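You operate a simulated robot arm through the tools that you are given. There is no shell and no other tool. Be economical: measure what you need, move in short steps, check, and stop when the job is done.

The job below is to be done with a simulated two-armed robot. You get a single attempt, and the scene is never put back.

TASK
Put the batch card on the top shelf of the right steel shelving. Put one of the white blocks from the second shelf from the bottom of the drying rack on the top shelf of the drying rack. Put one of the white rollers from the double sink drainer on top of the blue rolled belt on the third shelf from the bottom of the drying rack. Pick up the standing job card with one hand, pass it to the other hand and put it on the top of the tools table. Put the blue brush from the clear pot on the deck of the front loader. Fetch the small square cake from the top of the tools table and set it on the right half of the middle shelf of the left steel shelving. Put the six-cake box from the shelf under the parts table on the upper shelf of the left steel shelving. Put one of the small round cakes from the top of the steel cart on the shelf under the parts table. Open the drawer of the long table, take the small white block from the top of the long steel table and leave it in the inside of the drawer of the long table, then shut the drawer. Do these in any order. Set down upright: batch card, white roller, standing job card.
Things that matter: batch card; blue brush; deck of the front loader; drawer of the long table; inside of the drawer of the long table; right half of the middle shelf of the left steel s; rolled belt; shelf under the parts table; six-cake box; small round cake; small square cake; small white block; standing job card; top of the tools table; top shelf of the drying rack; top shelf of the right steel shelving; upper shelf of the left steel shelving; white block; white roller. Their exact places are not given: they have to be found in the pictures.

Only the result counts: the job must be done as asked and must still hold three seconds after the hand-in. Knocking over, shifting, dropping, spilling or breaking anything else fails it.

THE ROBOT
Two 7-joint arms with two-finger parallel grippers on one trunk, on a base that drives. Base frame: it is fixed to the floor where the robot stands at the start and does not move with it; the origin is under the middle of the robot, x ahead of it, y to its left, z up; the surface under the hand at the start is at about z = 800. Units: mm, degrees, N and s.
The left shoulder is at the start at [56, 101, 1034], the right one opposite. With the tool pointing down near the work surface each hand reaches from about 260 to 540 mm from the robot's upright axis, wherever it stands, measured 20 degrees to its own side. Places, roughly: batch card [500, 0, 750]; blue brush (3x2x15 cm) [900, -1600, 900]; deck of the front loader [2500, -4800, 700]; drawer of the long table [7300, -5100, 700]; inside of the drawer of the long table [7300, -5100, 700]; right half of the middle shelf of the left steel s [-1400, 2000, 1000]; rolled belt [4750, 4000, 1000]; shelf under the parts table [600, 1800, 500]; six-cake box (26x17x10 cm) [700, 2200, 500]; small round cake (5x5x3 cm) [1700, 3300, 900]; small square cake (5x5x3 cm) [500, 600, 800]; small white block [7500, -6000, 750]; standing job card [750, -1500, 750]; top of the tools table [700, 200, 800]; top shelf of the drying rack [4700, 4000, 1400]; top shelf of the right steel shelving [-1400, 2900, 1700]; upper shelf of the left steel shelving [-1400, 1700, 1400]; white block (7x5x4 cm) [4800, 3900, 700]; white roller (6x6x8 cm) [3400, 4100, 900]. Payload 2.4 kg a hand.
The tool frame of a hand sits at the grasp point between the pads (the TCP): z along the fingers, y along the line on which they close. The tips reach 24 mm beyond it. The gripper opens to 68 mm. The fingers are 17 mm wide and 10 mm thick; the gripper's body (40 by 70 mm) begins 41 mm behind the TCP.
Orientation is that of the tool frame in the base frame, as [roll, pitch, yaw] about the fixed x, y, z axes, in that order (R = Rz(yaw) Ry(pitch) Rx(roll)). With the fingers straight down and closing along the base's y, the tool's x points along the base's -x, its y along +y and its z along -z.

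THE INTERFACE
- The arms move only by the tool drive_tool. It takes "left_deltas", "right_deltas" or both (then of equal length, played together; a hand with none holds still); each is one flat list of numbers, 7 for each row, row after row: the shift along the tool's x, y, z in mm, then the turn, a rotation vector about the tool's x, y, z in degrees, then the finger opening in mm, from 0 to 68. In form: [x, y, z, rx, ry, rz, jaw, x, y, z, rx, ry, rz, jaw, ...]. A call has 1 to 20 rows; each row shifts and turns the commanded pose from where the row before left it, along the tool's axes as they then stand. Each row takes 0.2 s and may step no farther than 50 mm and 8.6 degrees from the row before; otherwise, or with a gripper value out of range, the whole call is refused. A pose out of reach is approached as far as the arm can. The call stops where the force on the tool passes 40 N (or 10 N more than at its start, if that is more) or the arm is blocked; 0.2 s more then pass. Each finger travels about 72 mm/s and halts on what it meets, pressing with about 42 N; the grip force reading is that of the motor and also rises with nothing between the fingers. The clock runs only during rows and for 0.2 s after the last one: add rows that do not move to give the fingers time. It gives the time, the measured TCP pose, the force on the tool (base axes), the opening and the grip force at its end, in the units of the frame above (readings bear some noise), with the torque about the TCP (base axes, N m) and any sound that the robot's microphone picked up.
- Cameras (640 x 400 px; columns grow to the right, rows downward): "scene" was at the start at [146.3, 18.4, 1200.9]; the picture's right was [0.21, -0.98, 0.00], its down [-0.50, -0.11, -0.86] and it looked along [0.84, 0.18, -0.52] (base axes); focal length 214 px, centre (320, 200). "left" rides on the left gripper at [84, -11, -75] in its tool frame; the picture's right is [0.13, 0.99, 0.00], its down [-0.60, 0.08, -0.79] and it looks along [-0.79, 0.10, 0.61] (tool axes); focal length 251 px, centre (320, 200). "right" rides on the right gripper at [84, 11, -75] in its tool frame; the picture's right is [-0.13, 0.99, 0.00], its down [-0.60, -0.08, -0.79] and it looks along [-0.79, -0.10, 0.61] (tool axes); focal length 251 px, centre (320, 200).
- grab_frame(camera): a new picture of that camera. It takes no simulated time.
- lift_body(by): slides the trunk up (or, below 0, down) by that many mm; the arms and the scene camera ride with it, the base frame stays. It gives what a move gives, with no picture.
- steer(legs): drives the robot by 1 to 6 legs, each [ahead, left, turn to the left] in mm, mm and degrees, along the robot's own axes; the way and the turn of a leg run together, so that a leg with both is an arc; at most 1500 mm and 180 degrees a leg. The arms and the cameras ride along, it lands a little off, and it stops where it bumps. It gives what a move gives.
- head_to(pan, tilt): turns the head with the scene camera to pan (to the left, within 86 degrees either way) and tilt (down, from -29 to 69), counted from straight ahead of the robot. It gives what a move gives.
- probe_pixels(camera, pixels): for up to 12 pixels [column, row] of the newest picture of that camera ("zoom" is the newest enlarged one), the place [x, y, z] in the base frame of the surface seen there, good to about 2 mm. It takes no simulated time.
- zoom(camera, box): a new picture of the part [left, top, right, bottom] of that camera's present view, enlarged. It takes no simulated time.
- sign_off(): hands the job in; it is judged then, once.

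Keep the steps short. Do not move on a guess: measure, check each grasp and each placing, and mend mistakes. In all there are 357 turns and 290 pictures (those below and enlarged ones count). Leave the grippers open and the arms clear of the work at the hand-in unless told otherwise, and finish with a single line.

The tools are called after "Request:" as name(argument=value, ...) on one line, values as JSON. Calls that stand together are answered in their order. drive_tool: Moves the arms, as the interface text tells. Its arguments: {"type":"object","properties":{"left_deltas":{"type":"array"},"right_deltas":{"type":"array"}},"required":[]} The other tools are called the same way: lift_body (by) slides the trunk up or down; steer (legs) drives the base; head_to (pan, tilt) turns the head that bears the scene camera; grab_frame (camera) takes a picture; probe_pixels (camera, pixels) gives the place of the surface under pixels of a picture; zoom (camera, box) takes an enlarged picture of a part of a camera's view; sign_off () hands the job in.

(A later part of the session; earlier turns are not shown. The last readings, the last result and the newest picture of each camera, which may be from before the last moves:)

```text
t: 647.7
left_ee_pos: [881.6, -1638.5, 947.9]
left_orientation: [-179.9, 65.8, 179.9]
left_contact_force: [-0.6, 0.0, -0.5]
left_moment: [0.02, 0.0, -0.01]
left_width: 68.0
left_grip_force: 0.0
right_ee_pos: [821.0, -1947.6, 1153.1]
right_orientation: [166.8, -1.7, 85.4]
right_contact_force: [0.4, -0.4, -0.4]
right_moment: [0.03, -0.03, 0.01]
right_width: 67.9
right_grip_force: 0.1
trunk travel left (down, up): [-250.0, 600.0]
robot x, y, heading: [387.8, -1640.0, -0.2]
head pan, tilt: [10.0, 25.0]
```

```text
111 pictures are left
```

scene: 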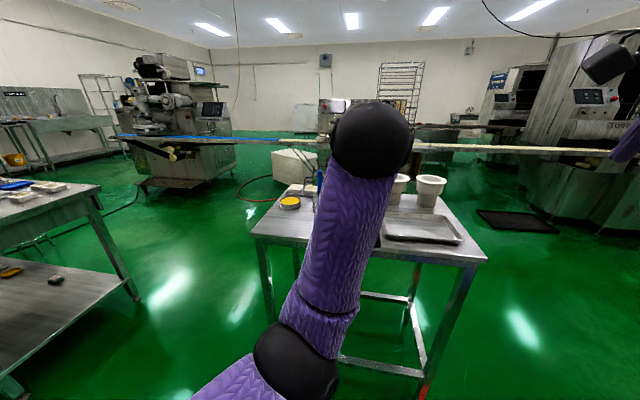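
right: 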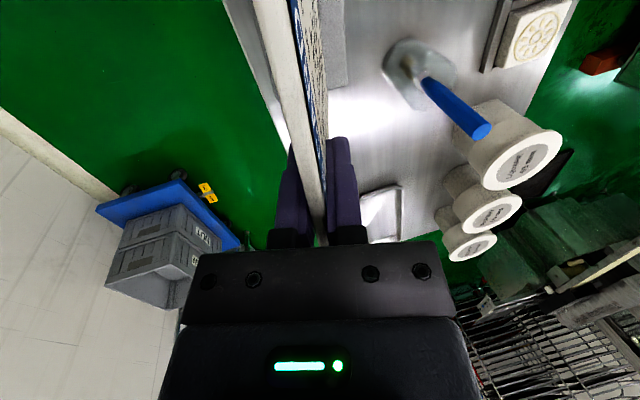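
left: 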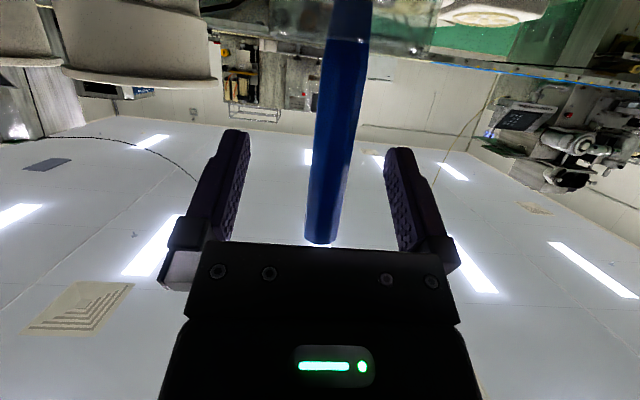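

Centred. I'll close and lift straight up 140 mm with the trunk.

Request:
drive_tool(left_deltas=[0, 0, 0, 0, 0, 0, 45, 0, 0, 0, 0, 0, 0, 25, 0, 0, 0, 0, 0, 0, 5, 0, 0, 0, 0, 0, 0, 0, 0, 0, 0, 0, 0, 0, 0])

Request:
lift_body(by=150)

Request:
grab_frame(camera="left")

Request:
grab_frame(camera="scene")

```text
t: 648.9
left_ee_pos: [882.7, -1638.0, 948.3]
left_orientation: [-179.9, 65.8, 179.9]
left_contact_force: [0.3, -0.2, -0.4]
left_moment: [0.0, 0.0, 0.0]
left_width: 17.4
left_grip_force: 35.9
right_ee_pos: [820.4, -1947.1, 1154.0]
right_orientation: [166.9, -1.8, 85.4]
right_contact_force: [-0.6, 0.9, -0.5]
right_moment: [-0.01, -0.01, 0.0]
right_width: 67.9
right_grip_force: 0.1
trunk travel left (down, up): [-250.0, 600.0]
robot x, y, heading: [385.2, -1639.6, -0.3]
head pan, tilt: [10.0, 25.0]
```

```text
t: 650.7
left_ee_pos: [882.3, -1639.9, 1098.1]
left_orientation: [-179.9, 65.8, 179.8]
left_contact_force: [0.0, 0.5, -0.7]
left_moment: [-0.03, 0.03, 0.05]
left_width: 17.0
left_grip_force: 35.6
right_ee_pos: [792.5, -1946.9, 1331.8]
right_orientation: [162.4, -2.0, 85.4]
right_contact_force: [-0.7, 0.7, 0.2]
right_moment: [-0.03, 0.04, -0.01]
right_width: 68.1
right_grip_force: 0.0
trunk travel left (down, up): [-400.0, 450.0]
robot x, y, heading: [391.0, -1641.6, -0.2]
head pan, tilt: [10.0, 25.0]
```

```text
110 pictures are left
```

left: 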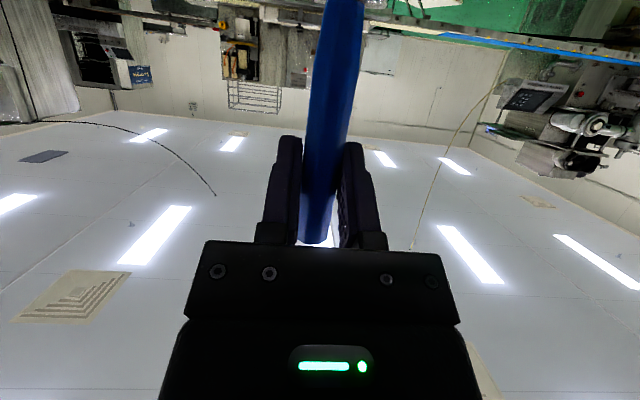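

```text
109 pictures are left
```

scene: 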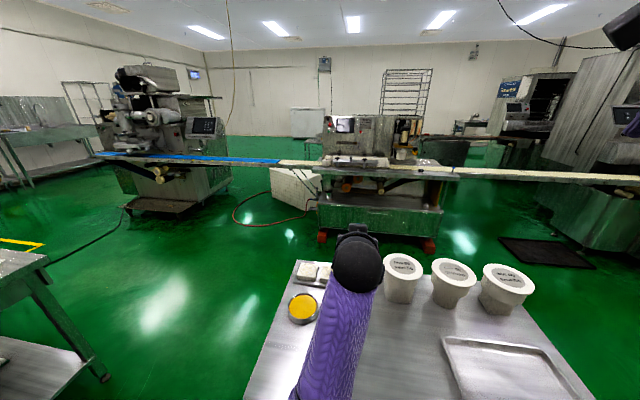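

The brush is out. I'll back off, turn towards the front loader and look for the way.

Request:
steer(legs=[[-400, 0, 0], [0, 0, -60]])

Request:
head_to(pan=0, tilt=15)

Request:
grab_frame(camera="scene")

```text
t: 655.8
left_ee_pos: [238.3, -2066.6, 1098.2]
left_orientation: [-180.0, 66.0, 119.8]
left_contact_force: [0.0, 0.0, 0.2]
left_moment: [0.02, 0.05, 0.0]
left_width: 17.2
left_grip_force: 35.8
right_ee_pos: [-74.6, -2143.1, 1331.7]
right_orientation: [162.6, -1.9, 25.4]
right_contact_force: [-0.2, 0.3, -0.4]
right_moment: [0.0, -0.03, 0.0]
right_width: 68.1
right_grip_force: 0.2
trunk travel left (down, up): [-400.0, 450.0]
robot x, y, heading: [-9.9, -1640.7, -60.3]
head pan, tilt: [10.0, 25.0]
```

```text
t: 656.5
left_ee_pos: [237.1, -2067.2, 1098.3]
left_orientation: [180.0, 65.8, 119.6]
left_contact_force: [-0.5, -0.3, -0.3]
left_moment: [0.01, -0.02, 0.03]
left_width: 17.0
left_grip_force: 35.6
right_ee_pos: [-75.6, -2142.3, 1332.2]
right_orientation: [162.5, -2.1, 25.3]
right_contact_force: [0.0, -0.8, -0.2]
right_moment: [0.05, -0.01, -0.01]
right_width: 68.0
right_grip_force: 0.1
trunk travel left (down, up): [-400.0, 450.0]
robot x, y, heading: [-14.5, -1636.0, -60.4]
head pan, tilt: [0.0, 15.0]
```

```text
108 pictures are left
```

scene: 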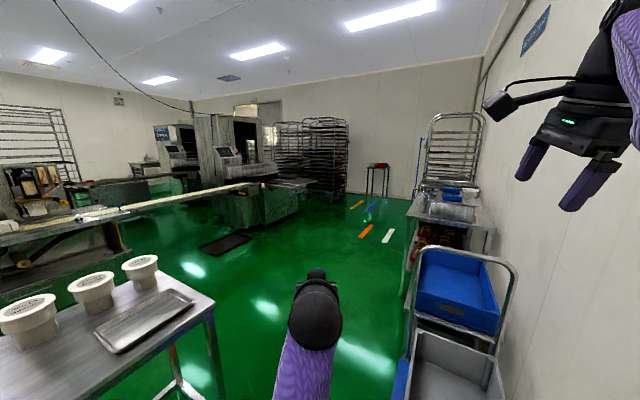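

The loader deck should be the steel machine near (280,180). I'll measure the corridor edges and the deck.

Request:
probe_pixels(camera="scene", pixels=[[400, 375], [408, 290], [213, 305], [405, 235], [285, 183], [270, 190], [300, 183], [265, 215], [230, 195], [220, 243], [310, 185], [400, 200]])

Request:
zoom(camera="scene", box=[200, 120, 340, 240])

```text
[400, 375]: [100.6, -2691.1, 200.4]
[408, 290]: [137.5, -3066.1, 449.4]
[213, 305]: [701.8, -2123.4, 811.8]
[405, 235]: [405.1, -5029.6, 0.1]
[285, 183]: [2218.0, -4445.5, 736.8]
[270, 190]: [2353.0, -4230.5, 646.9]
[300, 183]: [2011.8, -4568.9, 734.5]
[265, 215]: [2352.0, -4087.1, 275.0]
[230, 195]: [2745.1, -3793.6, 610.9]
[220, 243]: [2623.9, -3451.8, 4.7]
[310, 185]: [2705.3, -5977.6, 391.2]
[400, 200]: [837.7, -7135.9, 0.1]
```

```text
3.33 times, centred on (270, 180) of scene
```

zoom: 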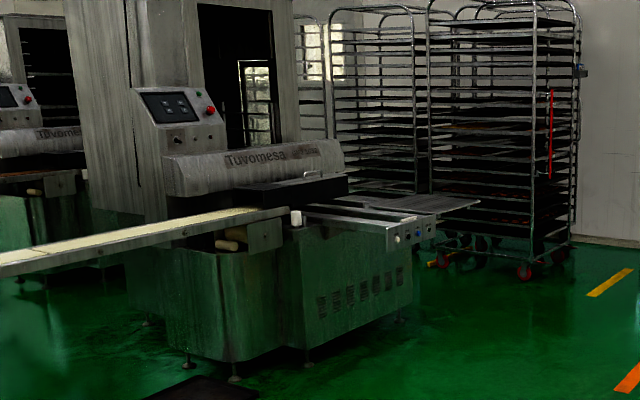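

The deck is the flat plate near (2000–2200, -4450…-4570), z≈735. I'll drive 2500 mm along the corridor and look.

Request:
steer(legs=[[1500, 0, 0], [1000, 0, 0]])

Request:
head_to(pan=20, tilt=25)

Request:
grab_frame(camera="scene")

```text
t: 659.8
left_ee_pos: [366.9, -2442.3, 1098.7]
left_orientation: [-179.9, 65.8, 107.5]
left_contact_force: [0.1, -0.3, -0.7]
left_moment: [0.0, 0.01, -0.03]
left_width: 17.2
left_grip_force: 35.1
right_ee_pos: [44.2, -2449.6, 1332.3]
right_orientation: [162.5, -2.0, 13.1]
right_contact_force: [-0.6, 1.1, -0.5]
right_moment: [-0.03, 0.03, 0.0]
right_width: 67.9
right_grip_force: 0.0
trunk travel left (down, up): [-400.0, 450.0]
robot x, y, heading: [212.6, -1978.6, -72.6]
head pan, tilt: [0.0, 15.0]
stopped in leg 1: the robot was blocked; the commanded pose is now the measured one
```

```text
t: 660.7
left_ee_pos: [365.6, -2442.7, 1098.8]
left_orientation: [180.0, 65.8, 107.4]
left_contact_force: [-0.2, 0.6, -0.5]
left_moment: [0.04, 0.02, 0.01]
left_width: 17.0
left_grip_force: 35.5
right_ee_pos: [45.4, -2450.6, 1332.2]
right_orientation: [162.5, -2.1, 13.1]
right_contact_force: [0.1, -0.1, 0.3]
right_moment: [0.03, -0.02, 0.02]
right_width: 68.3
right_grip_force: 0.0
trunk travel left (down, up): [-400.0, 450.0]
robot x, y, heading: [216.1, -1974.5, -72.5]
head pan, tilt: [20.0, 25.0]
```

```text
106 pictures are left
```

scene: 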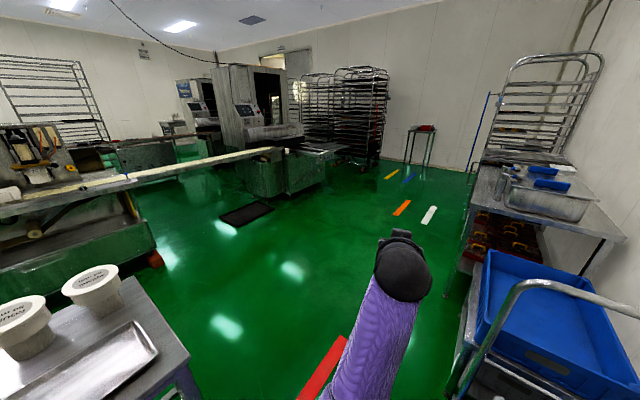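

It bumped something on the right side. I'll look down-right to see what, and whether anything moved.

Request:
head_to(pan=-25, tilt=50)

Request:
grab_frame(camera="scene")

```text
t: 661.8
left_ee_pos: [365.6, -2444.4, 1098.6]
left_orientation: [180.0, 65.8, 107.4]
left_contact_force: [0.9, 0.2, -0.1]
left_moment: [-0.01, 0.0, 0.01]
left_width: 17.4
left_grip_force: 35.8
right_ee_pos: [44.4, -2450.3, 1331.1]
right_orientation: [162.5, -2.1, 13.1]
right_contact_force: [0.2, 1.2, -0.4]
right_moment: [0.02, 0.03, -0.04]
right_width: 67.9
right_grip_force: 0.0
trunk travel left (down, up): [-400.0, 450.0]
robot x, y, heading: [212.6, -1974.5, -72.4]
head pan, tilt: [-25.0, 50.0]
```

```text
105 pictures are left
```

scene: 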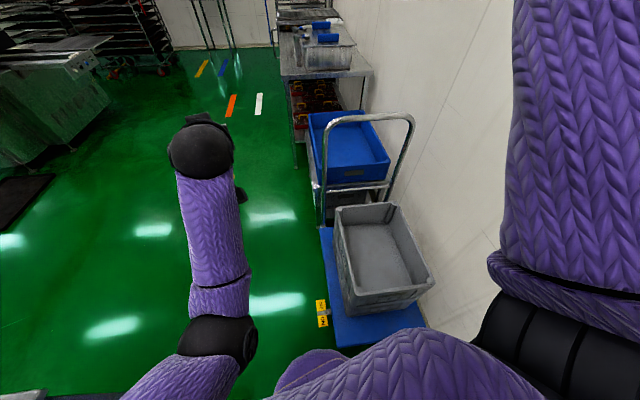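

Request:
probe_pixels(camera="scene", pixels=[[345, 340], [420, 322], [330, 240], [470, 250], [500, 280], [520, 240], [530, 100], [480, 350], [322, 305], [440, 280]])

```text
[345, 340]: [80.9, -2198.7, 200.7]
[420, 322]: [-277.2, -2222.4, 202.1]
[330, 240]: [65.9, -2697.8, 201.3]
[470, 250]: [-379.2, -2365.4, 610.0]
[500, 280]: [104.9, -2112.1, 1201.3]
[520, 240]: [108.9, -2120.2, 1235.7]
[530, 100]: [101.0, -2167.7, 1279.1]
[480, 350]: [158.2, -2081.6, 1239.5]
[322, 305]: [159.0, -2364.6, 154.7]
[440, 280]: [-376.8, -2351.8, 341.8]
```

The base bumped the dolly's corner at (81, -2199); the dolly edges read as before. I'll go left to x≈420, turn to -90°, pass between the table and the dolly, then continue.

Request:
steer(legs=[[-30, 205, 0], [0, 0, -17.6]])

Request:
steer(legs=[[900, 0, 0]])

```text
t: 664.4
left_ee_pos: [405.0, -2375.8, 1099.0]
left_orientation: [180.0, 65.8, 89.8]
left_contact_force: [-0.1, -1.0, -1.2]
left_moment: [0.0, -0.01, 0.01]
left_width: 17.2
left_grip_force: 35.6
right_ee_pos: [97.0, -2284.9, 1332.2]
right_orientation: [162.4, -2.1, -4.6]
right_contact_force: [-0.2, 0.9, 0.3]
right_moment: [-0.04, 0.01, -0.02]
right_width: 68.0
right_grip_force: 0.0
trunk travel left (down, up): [-400.0, 450.0]
robot x, y, heading: [404.0, -1881.7, -90.3]
head pan, tilt: [-25.0, 50.0]
```

```text
t: 667.4
left_ee_pos: [312.9, -2806.7, 1095.6]
left_orientation: [178.9, 65.7, 76.5]
left_contact_force: [-0.6, -1.0, -0.5]
left_moment: [-0.01, 0.03, 0.02]
left_width: 17.3
left_grip_force: 36.2
right_ee_pos: [29.1, -2655.3, 1333.9]
right_orientation: [162.5, -2.2, -16.8]
right_contact_force: [0.8, -1.7, -0.3]
right_moment: [0.08, 0.02, 0.02]
right_width: 68.2
right_grip_force: 0.1
trunk travel left (down, up): [-400.0, 450.0]
robot x, y, heading: [412.7, -2324.2, -102.6]
head pan, tilt: [-25.0, 50.0]
stopped in leg 1: the robot was blocked; the commanded pose is now the measured one
```

Another touch at the dolly's brake pedal. I'll shift left 110 mm, turn to heading about -60°, and go on.

Request:
steer(legs=[[-43, 103, 0], [0, 0, 42]])

Request:
head_to(pan=-45, tilt=50)

Request:
grab_frame(camera="scene")

```text
t: 670.5
left_ee_pos: [771.5, -2726.0, 1099.9]
left_orientation: [179.4, 65.9, 119.0]
left_contact_force: [0.7, 0.0, -0.6]
left_moment: [0.02, 0.01, 0.01]
left_width: 17.4
left_grip_force: 36.0
right_ee_pos: [457.9, -2802.9, 1336.6]
right_orientation: [162.0, -2.1, 25.2]
right_contact_force: [-0.5, -1.1, -0.6]
right_moment: [-0.01, -0.01, -0.01]
right_width: 68.0
right_grip_force: 0.1
trunk travel left (down, up): [-400.0, 450.0]
robot x, y, heading: [526.4, -2302.0, -60.5]
head pan, tilt: [-25.0, 50.0]
```

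```text
t: 671.3
left_ee_pos: [771.6, -2726.1, 1100.0]
left_orientation: [179.3, 66.0, 118.9]
left_contact_force: [0.2, 0.5, -0.1]
left_moment: [0.01, 0.03, -0.02]
left_width: 17.4
left_grip_force: 35.9
right_ee_pos: [457.0, -2801.6, 1337.3]
right_orientation: [162.1, -2.0, 25.2]
right_contact_force: [0.5, 0.4, 0.7]
right_moment: [0.03, 0.0, -0.02]
right_width: 67.9
right_grip_force: 0.1
trunk travel left (down, up): [-400.0, 450.0]
robot x, y, heading: [528.5, -2304.1, -60.2]
head pan, tilt: [-45.0, 50.0]
```

```text
104 pictures are left
```

scene: 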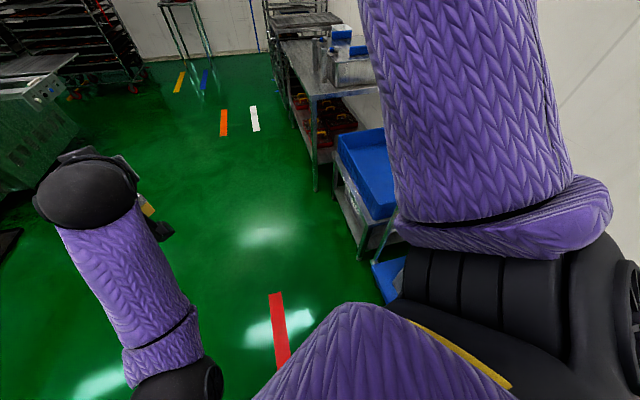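

The way along heading -60° is clear. I'll drive 1700 mm and look at the deck.

Request:
steer(legs=[[1000, 0, 0], [700, 0, 0]])

Request:
head_to(pan=20, tilt=35)

Request:
grab_frame(camera="scene")

```text
t: 680.0
left_ee_pos: [1609.6, -4202.3, 1098.5]
left_orientation: [179.4, 65.9, 119.2]
left_contact_force: [-0.1, -0.5, -0.3]
left_moment: [-0.04, 0.03, -0.01]
left_width: 17.2
left_grip_force: 36.1
right_ee_pos: [1295.6, -4278.9, 1336.8]
right_orientation: [162.2, -2.0, 25.5]
right_contact_force: [-0.8, 0.4, -1.0]
right_moment: [0.02, 0.01, -0.02]
right_width: 67.8
right_grip_force: 0.0
trunk travel left (down, up): [-400.0, 450.0]
robot x, y, heading: [1356.9, -3777.1, -60.3]
head pan, tilt: [-45.0, 50.0]
```

```text
t: 681.3
left_ee_pos: [1609.5, -4202.5, 1098.7]
left_orientation: [179.3, 66.0, 119.2]
left_contact_force: [-0.1, -0.9, 0.2]
left_moment: [0.01, -0.01, -0.01]
left_width: 17.8
left_grip_force: 35.6
right_ee_pos: [1295.4, -4278.6, 1336.9]
right_orientation: [162.1, -2.2, 25.5]
right_contact_force: [0.0, -0.7, -0.1]
right_moment: [0.0, -0.06, 0.0]
right_width: 68.1
right_grip_force: 0.1
trunk travel left (down, up): [-400.0, 450.0]
robot x, y, heading: [1362.8, -3779.2, -60.3]
head pan, tilt: [20.0, 35.0]
```

```text
103 pictures are left
```

scene: 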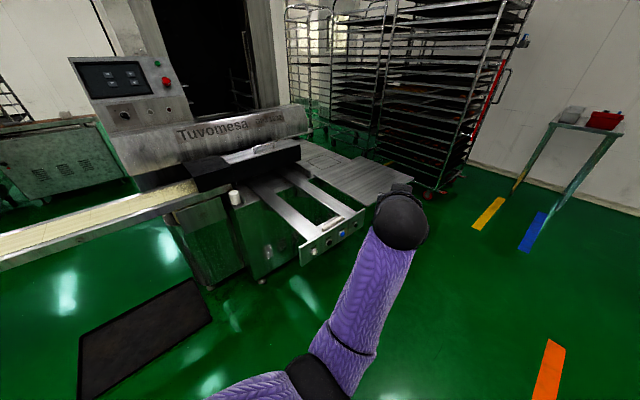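

I'll measure the flat plate near (365,182).

Request:
probe_pixels(camera="scene", pixels=[[365, 182], [345, 172], [395, 175], [360, 200], [330, 160], [380, 165], [300, 160], [290, 210], [340, 220], [250, 155], [410, 178], [320, 185]])

Request:
zoom(camera="scene", box=[220, 110, 430, 260])

```text
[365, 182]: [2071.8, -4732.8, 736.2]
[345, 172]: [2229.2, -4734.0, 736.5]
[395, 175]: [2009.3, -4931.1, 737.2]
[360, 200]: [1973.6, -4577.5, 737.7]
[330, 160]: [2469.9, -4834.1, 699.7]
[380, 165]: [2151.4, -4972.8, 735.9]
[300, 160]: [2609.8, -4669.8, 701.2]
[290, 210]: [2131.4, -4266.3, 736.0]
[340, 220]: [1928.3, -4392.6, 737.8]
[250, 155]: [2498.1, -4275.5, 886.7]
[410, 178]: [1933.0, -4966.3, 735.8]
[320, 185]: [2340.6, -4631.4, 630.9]
```

```text
2.67 times, centred on (325, 185) of scene
```

zoom: 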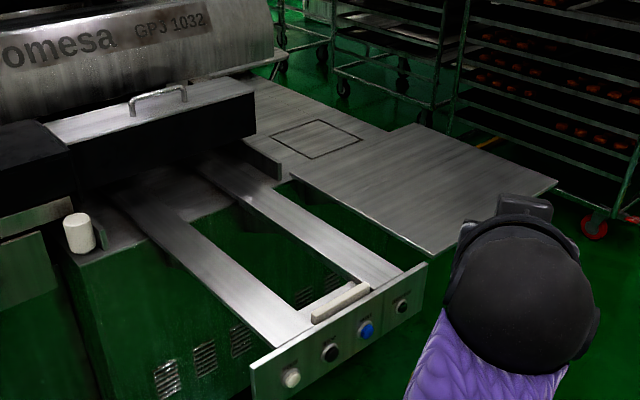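

There is a lower surface with a marked rectangle behind the front plate, matching the hint (2500, -4800, 700). I'll measure its corners and the surroundings.

Request:
probe_pixels(camera="zoom", pixels=[[272, 137], [316, 120], [360, 140], [310, 158], [318, 138], [265, 100], [330, 95], [385, 130], [290, 180], [410, 125], [555, 185], [430, 250]])

Request:
probe_pixels(camera="scene", pixels=[[430, 195], [385, 145], [340, 140], [305, 130], [470, 190], [410, 170]])

```text
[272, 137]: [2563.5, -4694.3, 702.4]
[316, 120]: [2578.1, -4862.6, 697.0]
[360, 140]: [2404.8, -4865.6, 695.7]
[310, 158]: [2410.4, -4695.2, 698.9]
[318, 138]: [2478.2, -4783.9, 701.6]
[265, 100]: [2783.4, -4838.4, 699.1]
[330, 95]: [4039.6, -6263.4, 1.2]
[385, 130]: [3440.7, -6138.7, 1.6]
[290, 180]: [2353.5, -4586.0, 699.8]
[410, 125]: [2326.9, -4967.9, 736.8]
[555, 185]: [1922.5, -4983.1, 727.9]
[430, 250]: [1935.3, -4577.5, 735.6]
```

```text
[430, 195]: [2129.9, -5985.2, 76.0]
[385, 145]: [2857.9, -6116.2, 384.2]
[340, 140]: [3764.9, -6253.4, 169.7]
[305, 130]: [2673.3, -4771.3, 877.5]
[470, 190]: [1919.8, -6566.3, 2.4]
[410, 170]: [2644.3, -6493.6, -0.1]
```

The deck's marked rectangle is x 2405–2570, y -4695…-4865, z 700, reachable from the south aisle. I'll drive round: south to y≈-5350, then east to x≈2483, then face +y.

Request:
steer(legs=[[0, 0, -29.7], [1400, 0, 0], [171, 0, 0]])

Request:
steer(legs=[[0, 0, 90], [1120, 0, 0], [0, 0, 90]])

Request:
head_to(pan=0, tilt=40)

Request:
grab_frame(camera="scene")

```text
t: 690.8
left_ee_pos: [1359.4, -5844.2, 1098.3]
left_orientation: [179.3, 65.9, 89.1]
left_contact_force: [-0.7, 0.0, -0.3]
left_moment: [-0.01, 0.03, -0.02]
left_width: 17.4
left_grip_force: 35.4
right_ee_pos: [1050.3, -5752.6, 1336.3]
right_orientation: [162.2, -2.0, -4.6]
right_contact_force: [0.9, 0.5, 0.2]
right_moment: [-0.01, 0.0, 0.0]
right_width: 68.0
right_grip_force: 0.0
trunk travel left (down, up): [-400.0, 450.0]
robot x, y, heading: [1356.2, -5356.6, -90.4]
head pan, tilt: [20.0, 35.0]
```

```text
t: 704.2
left_ee_pos: [2474.9, -4869.2, 1099.6]
left_orientation: [179.3, 65.9, -91.2]
left_contact_force: [0.1, 0.1, 0.0]
left_moment: [0.01, -0.02, 0.0]
left_width: 17.2
left_grip_force: 35.8
right_ee_pos: [2784.8, -4962.3, 1337.0]
right_orientation: [162.0, -2.1, 175.1]
right_contact_force: [0.1, 0.3, 0.1]
right_moment: [0.01, -0.03, -0.02]
right_width: 67.9
right_grip_force: 0.0
trunk travel left (down, up): [-400.0, 450.0]
robot x, y, heading: [2476.3, -5360.3, 89.3]
head pan, tilt: [20.0, 35.0]
```

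```text
t: 705.0
left_ee_pos: [2474.1, -4870.1, 1099.4]
left_orientation: [179.1, 65.9, -91.4]
left_contact_force: [0.1, 0.1, -0.2]
left_moment: [-0.04, 0.01, 0.02]
left_width: 17.1
left_grip_force: 36.1
right_ee_pos: [2784.8, -4962.2, 1336.5]
right_orientation: [162.2, -2.2, 175.1]
right_contact_force: [-0.5, 0.7, -0.1]
right_moment: [0.03, -0.01, -0.01]
right_width: 68.0
right_grip_force: 0.1
trunk travel left (down, up): [-400.0, 450.0]
robot x, y, heading: [2477.0, -5360.6, 89.6]
head pan, tilt: [0.0, 40.0]
```

```text
101 pictures are left
```

scene: 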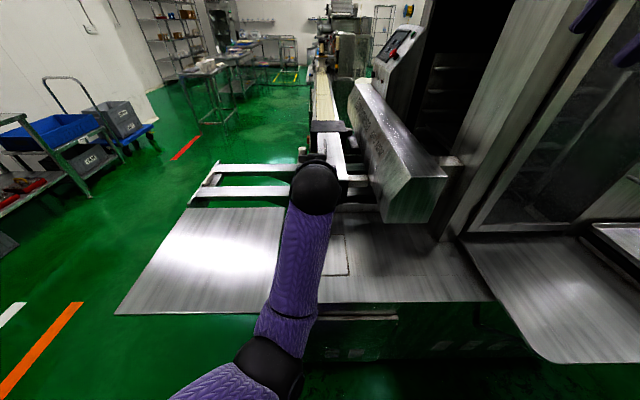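

I see the deck with the marked rectangle at (340,255). I'll measure its south edge, then reorient the hand to lay the brush flat.

Request:
probe_pixels(camera="scene", pixels=[[400, 290], [400, 302], [400, 320], [345, 250], [380, 250], [440, 340], [350, 340], [560, 350]])

Request:
drive_tool(left_deltas=[0, 0, 0, 0, 8.1, 0, 0, 0, 0, 0, 0, 8.1, 0, 0, 0, 0, 0, 0, 8.1, 0, 0, 0, 0, 0, 0, 8.1, 0, 0, 0, 0, 0, 0, 8.1, 0, 0, 0, 0, 0, 0, 8.1, 0, 0, 0, 0, 0, 0, 8.1, 0, 0, 0, 0, 0, 0, 8.1, 0, 0])

Request:
grab_frame(camera="left")

```text
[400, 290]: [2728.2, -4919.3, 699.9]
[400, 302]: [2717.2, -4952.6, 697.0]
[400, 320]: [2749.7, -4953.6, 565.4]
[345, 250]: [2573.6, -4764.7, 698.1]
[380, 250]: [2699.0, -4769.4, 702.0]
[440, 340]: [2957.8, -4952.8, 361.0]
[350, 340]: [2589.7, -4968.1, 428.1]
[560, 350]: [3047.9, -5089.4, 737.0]
```

```text
t: 706.8
left_ee_pos: [2468.0, -4889.2, 1095.0]
left_orientation: [179.9, 1.1, -90.6]
left_contact_force: [-0.3, -0.2, -1.4]
left_moment: [0.02, -0.01, -0.03]
left_width: 17.4
left_grip_force: 36.2
left hand out of reach, approached as far as the arm can: row 8
right_ee_pos: [2783.5, -4961.5, 1337.0]
right_orientation: [162.1, -2.2, 175.0]
right_contact_force: [-0.2, -0.5, -0.6]
right_moment: [-0.01, 0.01, -0.03]
right_width: 68.0
right_grip_force: 0.0
trunk travel left (down, up): [-400.0, 450.0]
robot x, y, heading: [2475.7, -5359.8, 89.4]
head pan, tilt: [0.0, 40.0]
```

```text
100 pictures are left
```

left: 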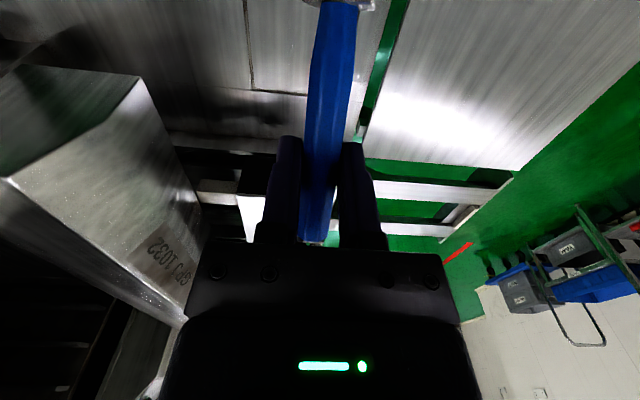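

The hand is vertical and the brush 24° from flat. I'll drive 120 mm ahead and lower the trunk 250 mm.

Request:
steer(legs=[[120, -18, 0]])

Request:
lift_body(by=-250)

Request:
drive_tool(left_deltas=[15, 0, 20, 0, 0, 0, 0, 15, 0, 20, 0, 7, 0, 0, 0, 0, 0, 0, 7, 0, 0, 0, 0, 0, 0, 0, 0, 0])

Request:
grab_frame(camera="left")

Request:
grab_frame(camera="scene")

```text
t: 708.1
left_ee_pos: [2488.4, -4769.0, 1095.0]
left_orientation: [179.8, 1.2, -90.7]
left_contact_force: [1.0, 0.3, 0.0]
left_moment: [0.03, -0.01, 0.01]
left_width: 17.3
left_grip_force: 35.7
right_ee_pos: [2805.6, -4842.4, 1336.6]
right_orientation: [162.2, -2.1, 175.0]
right_contact_force: [0.2, 0.2, 0.4]
right_moment: [-0.03, -0.03, -0.02]
right_width: 68.0
right_grip_force: 0.1
trunk travel left (down, up): [-400.0, 450.0]
robot x, y, heading: [2493.8, -5238.4, 89.3]
head pan, tilt: [0.0, 40.0]
```

```text
t: 710.6
left_ee_pos: [2488.1, -4752.1, 787.1]
left_orientation: [179.7, -6.4, -90.6]
left_contact_force: [-0.2, -0.1, 0.1]
left_moment: [0.02, 0.0, 0.04]
left_width: 17.2
left_grip_force: 36.1
right_ee_pos: [2804.0, -4842.6, 1086.7]
right_orientation: [162.2, -2.1, 175.1]
right_contact_force: [-0.2, 0.0, 0.1]
right_moment: [0.04, 0.0, 0.01]
right_width: 67.8
right_grip_force: 0.1
trunk travel left (down, up): [-150.0, 700.0]
robot x, y, heading: [2495.3, -5238.6, 89.2]
head pan, tilt: [0.0, 40.0]
```

```text
t: 711.6
left_ee_pos: [2483.6, -4782.5, 749.9]
left_orientation: [179.8, -20.5, -90.7]
left_contact_force: [0.6, 0.6, -0.5]
left_moment: [0.01, -0.01, 0.01]
left_width: 17.4
left_grip_force: 35.7
left hand out of reach, approached as far as the arm can: row 1, 3
right_ee_pos: [2802.7, -4843.2, 1087.1]
right_orientation: [162.1, -2.1, 175.0]
right_contact_force: [-0.5, -0.7, 0.2]
right_moment: [0.01, 0.0, 0.01]
right_width: 68.1
right_grip_force: 0.0
trunk travel left (down, up): [-150.0, 700.0]
robot x, y, heading: [2493.0, -5238.5, 89.1]
head pan, tilt: [0.0, 40.0]
```

```text
99 pictures are left
```

left: 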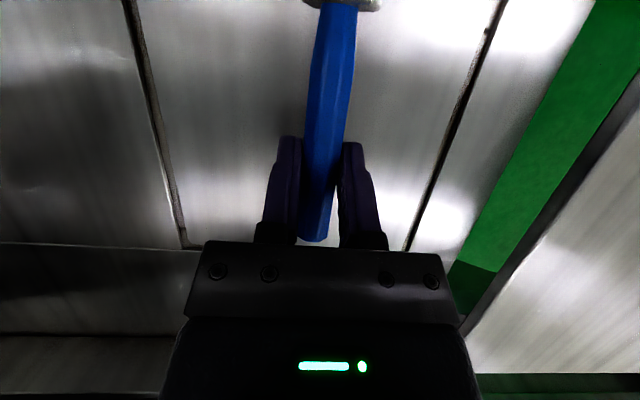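

```text
98 pictures are left
```

scene: 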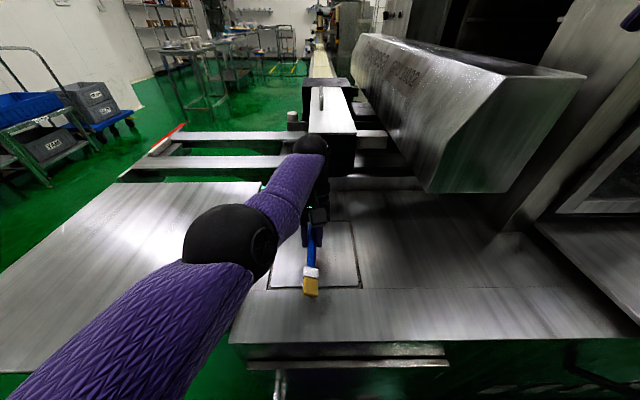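

The brush is almost flat, 50 mm above the deck. I'll lower 20 mm and then step to contact.

Request:
drive_tool(left_deltas=[-3.5, 0, 9.4, 0, 0, 0, 0, -3.5, 0, 9.4, 0, 0, 0, 0, 0, 0, 0, 0, 0, 0, 0])

Request:
drive_tool(left_deltas=[-1, 0, 2.8, 0, 0, 0, 0, 0, 0, 0, 0, 0, 0, 0, 0, 0, 0, 0, 0, 0, 0])

Request:
zoom(camera="scene", box=[240, 130, 400, 320])

```text
t: 712.4
left_ee_pos: [2484.1, -4785.5, 730.1]
left_orientation: [179.8, -20.5, -90.4]
left_contact_force: [-0.1, -0.6, -0.4]
left_moment: [0.01, -0.03, 0.02]
left_width: 17.1
left_grip_force: 36.1
right_ee_pos: [2804.7, -4843.0, 1086.7]
right_orientation: [162.1, -2.1, 174.9]
right_contact_force: [-0.2, 0.0, -1.0]
right_moment: [-0.01, -0.02, 0.01]
right_width: 67.8
right_grip_force: 0.1
trunk travel left (down, up): [-150.0, 700.0]
robot x, y, heading: [2498.6, -5240.4, 89.1]
head pan, tilt: [0.0, 40.0]
```

```text
t: 713.2
left_ee_pos: [2484.4, -4785.7, 727.6]
left_orientation: [179.8, -20.4, -90.6]
left_contact_force: [-0.3, 2.0, 8.9]
left_moment: [-0.94, -0.04, 0.02]
left_width: 17.5
left_grip_force: 36.5
right_ee_pos: [2804.0, -4843.0, 1086.7]
right_orientation: [162.1, -2.1, 175.0]
right_contact_force: [0.0, -0.4, 0.9]
right_moment: [0.0, -0.01, -0.01]
right_width: 68.0
right_grip_force: 0.1
trunk travel left (down, up): [-150.0, 700.0]
robot x, y, heading: [2495.1, -5242.4, 89.5]
head pan, tilt: [0.0, 40.0]
```

```text
2.11 times, centred on (320, 225) of scene
```

zoom: 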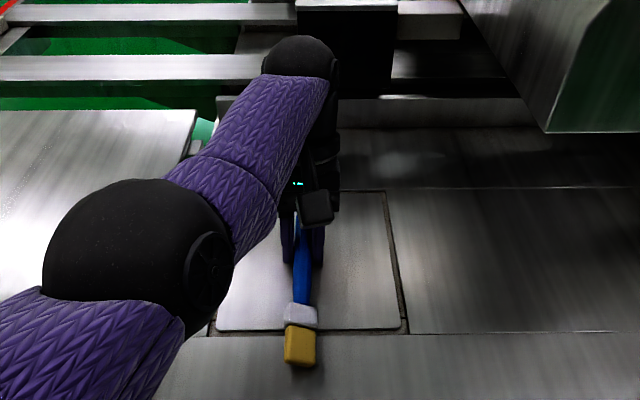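

The bristle end has touched. I'll open gently, rise and check.

Request:
drive_tool(left_deltas=[0, 0, 0, 0, 0, 0, 20, 0, 0, 0, 0, 0, 0, 24, 0, 0, 0, 0, 0, 0, 36, 0, 0, 0, 0, 0, 0, 50, 0, 0, 0, 0, 0, 0, 50])

Request:
lift_body(by=150)

Request:
zoom(camera="scene", box=[240, 200, 440, 380])

```text
t: 714.4
left_ee_pos: [2483.3, -4784.7, 726.4]
left_orientation: [179.7, -20.4, -90.6]
left_contact_force: [0.2, 0.3, 0.3]
left_moment: [0.02, -0.01, -0.01]
left_width: 50.1
left_grip_force: 0.1
right_ee_pos: [2803.9, -4843.3, 1085.9]
right_orientation: [162.1, -2.1, 174.9]
right_contact_force: [-0.2, 0.0, -0.1]
right_moment: [0.0, 0.01, -0.02]
right_width: 67.8
right_grip_force: 0.0
trunk travel left (down, up): [-150.0, 700.0]
robot x, y, heading: [2496.0, -5241.9, 89.1]
head pan, tilt: [0.0, 40.0]
```

```text
t: 716.2
left_ee_pos: [2483.0, -4791.2, 925.6]
left_orientation: [179.7, -13.8, -90.4]
left_contact_force: [0.6, -0.1, 0.3]
left_moment: [-0.04, -0.04, -0.01]
left_width: 50.1
left_grip_force: 0.1
right_ee_pos: [2804.1, -4843.1, 1236.5]
right_orientation: [162.2, -2.2, 175.1]
right_contact_force: [-0.5, 0.1, -0.2]
right_moment: [-0.01, 0.0, -0.01]
right_width: 68.1
right_grip_force: 0.1
trunk travel left (down, up): [-300.0, 550.0]
robot x, y, heading: [2494.0, -5238.8, 89.2]
head pan, tilt: [0.0, 40.0]
```

```text
2.22 times, centred on (340, 290) of scene
```

zoom: 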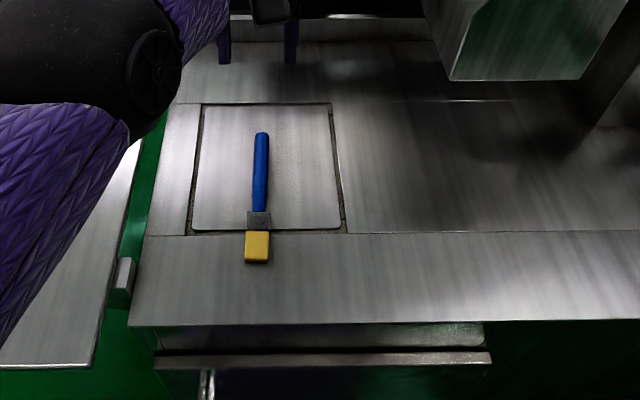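

The brush lies on the deck. Eight jobs are done. Last is the drawer at the long table. I'll back off, turn east and look.

Request:
steer(legs=[[-250, 0, 0], [0, 0, -90]])

Request:
head_to(pan=0, tilt=15)

Request:
grab_frame(camera="scene")

```text
t: 721.8
left_ee_pos: [2940.0, -5473.3, 922.3]
left_orientation: [179.6, -13.8, 180.0]
left_contact_force: [-0.3, -0.5, 0.0]
left_moment: [-0.03, 0.01, 0.0]
left_width: 49.8
left_grip_force: 0.1
right_ee_pos: [2891.2, -5794.0, 1235.3]
right_orientation: [162.0, -2.1, 85.4]
right_contact_force: [0.2, 0.4, 0.6]
right_moment: [0.03, 0.02, -0.03]
right_width: 68.0
right_grip_force: 0.1
trunk travel left (down, up): [-300.0, 550.0]
robot x, y, heading: [2494.3, -5487.8, -0.3]
head pan, tilt: [0.0, 40.0]
```

```text
t: 722.7
left_ee_pos: [2940.8, -5473.1, 923.8]
left_orientation: [179.7, -13.8, 179.9]
left_contact_force: [-0.2, -0.4, -0.3]
left_moment: [0.0, -0.02, 0.0]
left_width: 50.1
left_grip_force: 0.0
right_ee_pos: [2890.7, -5794.9, 1237.0]
right_orientation: [162.2, -2.1, 85.4]
right_contact_force: [0.1, -0.4, 0.3]
right_moment: [0.03, 0.0, 0.01]
right_width: 67.9
right_grip_force: 0.0
trunk travel left (down, up): [-300.0, 550.0]
robot x, y, heading: [2495.5, -5485.7, -0.5]
head pan, tilt: [0.0, 15.0]
```

```text
95 pictures are left
```

scene: 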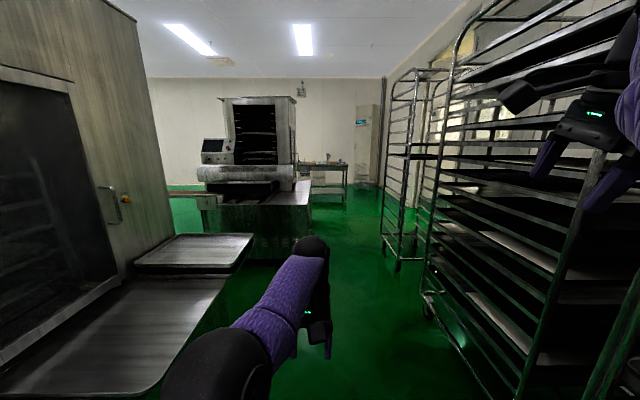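

I'll measure the aisle: racks on the right and trays on the left.

Request:
probe_pixels(camera="scene", pixels=[[428, 290], [530, 370], [383, 230], [145, 385], [235, 265], [398, 265], [310, 190], [305, 205], [340, 170], [325, 164], [450, 150], [200, 205]])

Request:
zoom(camera="scene", box=[180, 80, 440, 270])

```text
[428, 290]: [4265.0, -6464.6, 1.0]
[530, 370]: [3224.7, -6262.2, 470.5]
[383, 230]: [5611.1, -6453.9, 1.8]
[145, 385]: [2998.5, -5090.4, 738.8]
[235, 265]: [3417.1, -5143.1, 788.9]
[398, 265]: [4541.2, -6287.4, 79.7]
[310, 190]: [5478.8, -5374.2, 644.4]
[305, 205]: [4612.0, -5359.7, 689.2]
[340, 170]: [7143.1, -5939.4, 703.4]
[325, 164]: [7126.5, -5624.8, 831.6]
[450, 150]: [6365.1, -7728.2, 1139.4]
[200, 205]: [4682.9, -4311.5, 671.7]
```

```text
2.11 times, centred on (310, 175) of scene
```

zoom: 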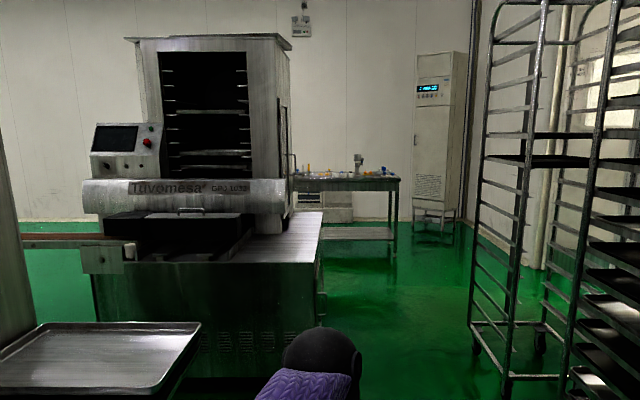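

Aisle is clear around y≈-5780. I'll drive to x≈6250 along it.

Request:
steer(legs=[[1000, 0, 0.5], [800, -290, 0], [1500, 0, 0], [450, 0, 0]])

Request:
head_to(pan=15, tilt=20)

Request:
grab_frame(camera="scene")

```text
t: 741.4
left_ee_pos: [6694.2, -5712.2, 923.0]
left_orientation: [179.7, -13.7, -178.8]
left_contact_force: [0.5, 0.0, 0.2]
left_moment: [0.0, 0.04, 0.0]
left_width: 50.1
left_grip_force: 0.1
right_ee_pos: [6652.8, -6034.5, 1236.7]
right_orientation: [162.2, -2.1, 86.8]
right_contact_force: [-0.8, 0.2, 0.1]
right_moment: [-0.02, 0.01, 0.0]
right_width: 68.2
right_grip_force: 0.0
trunk travel left (down, up): [-300.0, 550.0]
robot x, y, heading: [6243.7, -5736.3, 1.3]
head pan, tilt: [0.0, 15.0]
```

```text
t: 742.1
left_ee_pos: [6694.7, -5712.0, 922.6]
left_orientation: [179.8, -13.8, -178.8]
left_contact_force: [-0.6, -0.8, 0.4]
left_moment: [0.02, 0.0, 0.01]
left_width: 49.7
left_grip_force: 0.0
right_ee_pos: [6652.6, -6034.4, 1236.5]
right_orientation: [162.2, -2.1, 86.7]
right_contact_force: [-0.1, 1.2, -0.7]
right_moment: [-0.01, 0.0, 0.0]
right_width: 67.7
right_grip_force: 0.1
trunk travel left (down, up): [-300.0, 550.0]
robot x, y, heading: [6247.1, -5737.0, 0.9]
head pan, tilt: [15.0, 20.0]
```

```text
93 pictures are left
```

scene: 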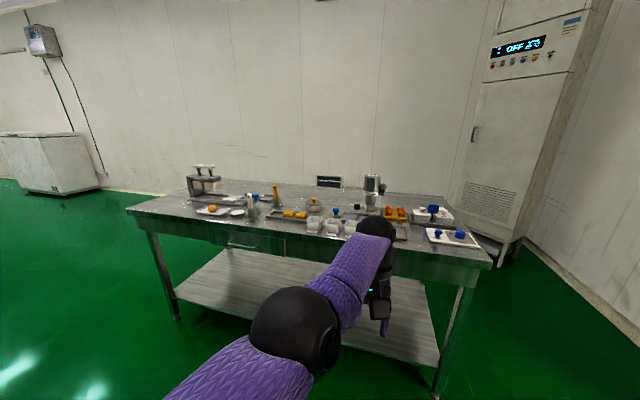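

I see the long table, with a drawer handle at about (241,244). I'll enlarge both parts.

Request:
zoom(camera="scene", box=[290, 165, 490, 275])

Request:
zoom(camera="scene", box=[120, 170, 340, 290])

Request:
probe_pixels(camera="scene", pixels=[[225, 244], [241, 245], [257, 248], [241, 236], [215, 232], [283, 242], [283, 255], [200, 215], [200, 230], [140, 215], [490, 265], [400, 250]])

```text
3.20 times, centred on (390, 220) of scene
```

zoom: 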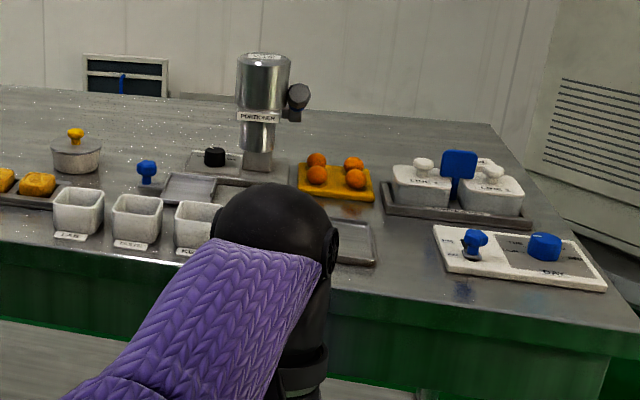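

```text
2.91 times, centred on (230, 230) of scene
```

zoom: 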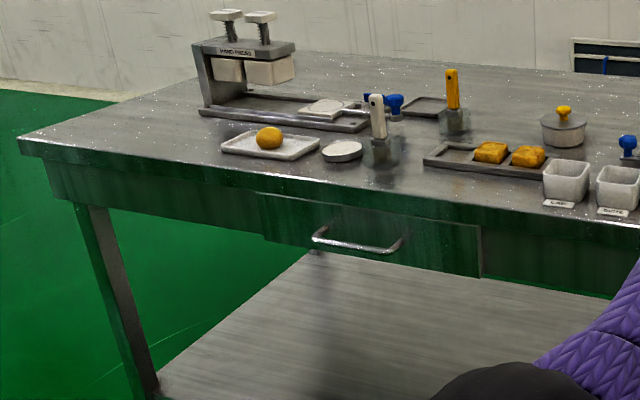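

```text
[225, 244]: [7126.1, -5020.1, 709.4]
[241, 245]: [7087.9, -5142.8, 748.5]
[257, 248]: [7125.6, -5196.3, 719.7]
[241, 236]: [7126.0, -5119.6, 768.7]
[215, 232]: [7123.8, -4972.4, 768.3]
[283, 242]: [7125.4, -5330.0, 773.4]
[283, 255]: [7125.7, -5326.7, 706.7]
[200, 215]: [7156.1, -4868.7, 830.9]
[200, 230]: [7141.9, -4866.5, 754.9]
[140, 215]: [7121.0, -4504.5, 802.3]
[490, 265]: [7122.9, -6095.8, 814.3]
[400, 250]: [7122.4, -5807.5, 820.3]
```

The drawer's face is x=7126, y -4960…-5330, with its handle bar at x≈7088, z≈748. The white block should be at the right end near (7500, -6000). I'll move closer, raise the trunk and look there.

Request:
steer(legs=[[200, -150, -1]])

Request:
lift_body(by=250)

Request:
head_to(pan=-12, tilt=35)

Request:
grab_frame(camera="scene")

```text
t: 744.0
left_ee_pos: [6895.0, -5868.0, 923.5]
left_orientation: [179.6, -13.9, -179.7]
left_contact_force: [-0.2, -0.5, 0.3]
left_moment: [-0.02, -0.01, -0.03]
left_width: 50.2
left_grip_force: 0.1
right_ee_pos: [6849.5, -6189.7, 1237.7]
right_orientation: [162.1, -2.0, 86.0]
right_contact_force: [-0.3, 0.0, 0.0]
right_moment: [0.0, -0.02, -0.02]
right_width: 68.0
right_grip_force: 0.0
trunk travel left (down, up): [-300.0, 550.0]
robot x, y, heading: [6446.0, -5887.2, 0.2]
head pan, tilt: [15.0, 20.0]
```

```text
t: 746.5
left_ee_pos: [6884.7, -5867.6, 1212.2]
left_orientation: [179.8, -8.6, -179.6]
left_contact_force: [0.3, 0.2, -0.7]
left_moment: [0.0, 0.0, -0.01]
left_width: 50.1
left_grip_force: 0.2
right_ee_pos: [6833.7, -6187.5, 1498.7]
right_orientation: [160.1, -2.3, 85.9]
right_contact_force: [0.0, 0.0, -0.7]
right_moment: [-0.03, 0.06, 0.01]
right_width: 68.2
right_grip_force: 0.1
trunk travel left (down, up): [-550.0, 300.0]
robot x, y, heading: [6448.6, -5883.7, -0.0]
head pan, tilt: [15.0, 20.0]
```

```text
t: 747.4
left_ee_pos: [6886.9, -5866.4, 1213.9]
left_orientation: [179.7, -8.5, -179.7]
left_contact_force: [0.1, -0.5, 0.2]
left_moment: [0.01, 0.01, -0.01]
left_width: 50.1
left_grip_force: 0.1
right_ee_pos: [6833.7, -6188.5, 1499.7]
right_orientation: [160.2, -2.3, 85.9]
right_contact_force: [0.1, 0.2, -0.4]
right_moment: [0.03, 0.04, 0.02]
right_width: 68.0
right_grip_force: 0.1
trunk travel left (down, up): [-550.0, 300.0]
robot x, y, heading: [6449.4, -5885.7, 0.0]
head pan, tilt: [-12.0, 35.0]
```

```text
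90 pictures are left
```

scene: 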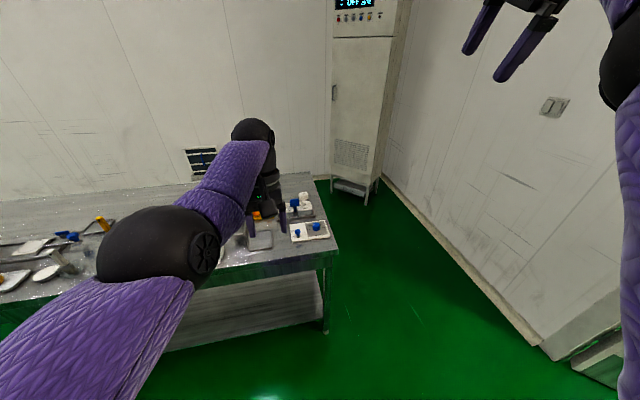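

I'll use the left hand's camera and an enlarged scene view over the table's right end.

Request:
zoom(camera="scene", box=[230, 165, 350, 265])

Request:
grab_frame(camera="left")

```text
4.00 times, centred on (290, 215) of scene
```

zoom: 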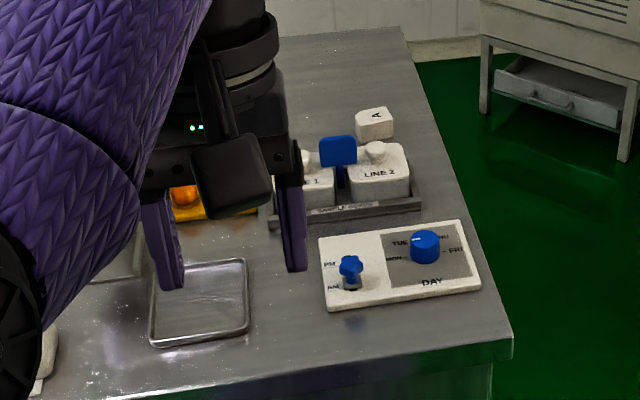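

```text
88 pictures are left
```

left: 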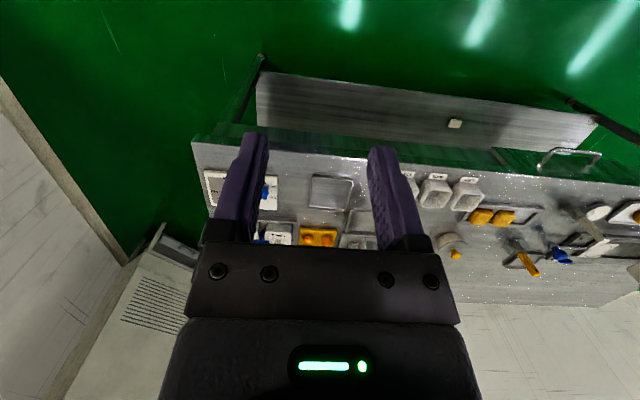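

There is a small white block marked "A" at zoom (375,123). I'll measure it.

Request:
probe_pixels(camera="zoom", pixels=[[375, 113], [358, 113], [390, 113], [375, 130], [362, 130], [390, 132], [375, 145], [345, 130], [410, 140], [375, 155], [340, 150]])

Request:
zoom(camera="scene", box=[305, 185, 337, 205])

```text
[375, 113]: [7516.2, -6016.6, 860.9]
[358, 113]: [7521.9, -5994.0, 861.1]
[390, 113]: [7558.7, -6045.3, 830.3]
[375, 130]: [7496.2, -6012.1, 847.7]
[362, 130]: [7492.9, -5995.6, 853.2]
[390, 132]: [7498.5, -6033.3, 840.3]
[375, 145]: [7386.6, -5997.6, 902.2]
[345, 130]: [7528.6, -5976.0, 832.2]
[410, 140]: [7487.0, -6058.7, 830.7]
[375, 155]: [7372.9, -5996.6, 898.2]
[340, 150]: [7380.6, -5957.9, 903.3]
```

```text
16.00 times, centred on (321, 195) of scene
```

zoom: 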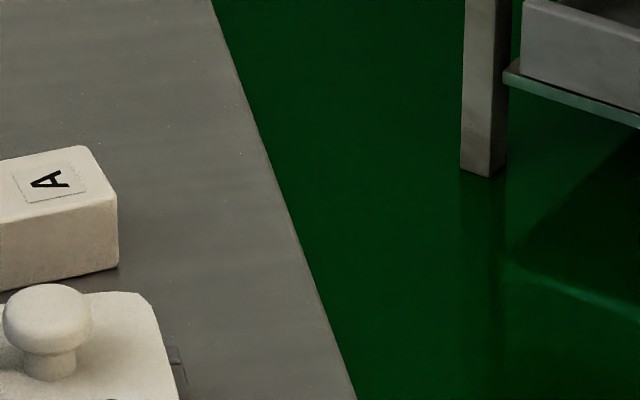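

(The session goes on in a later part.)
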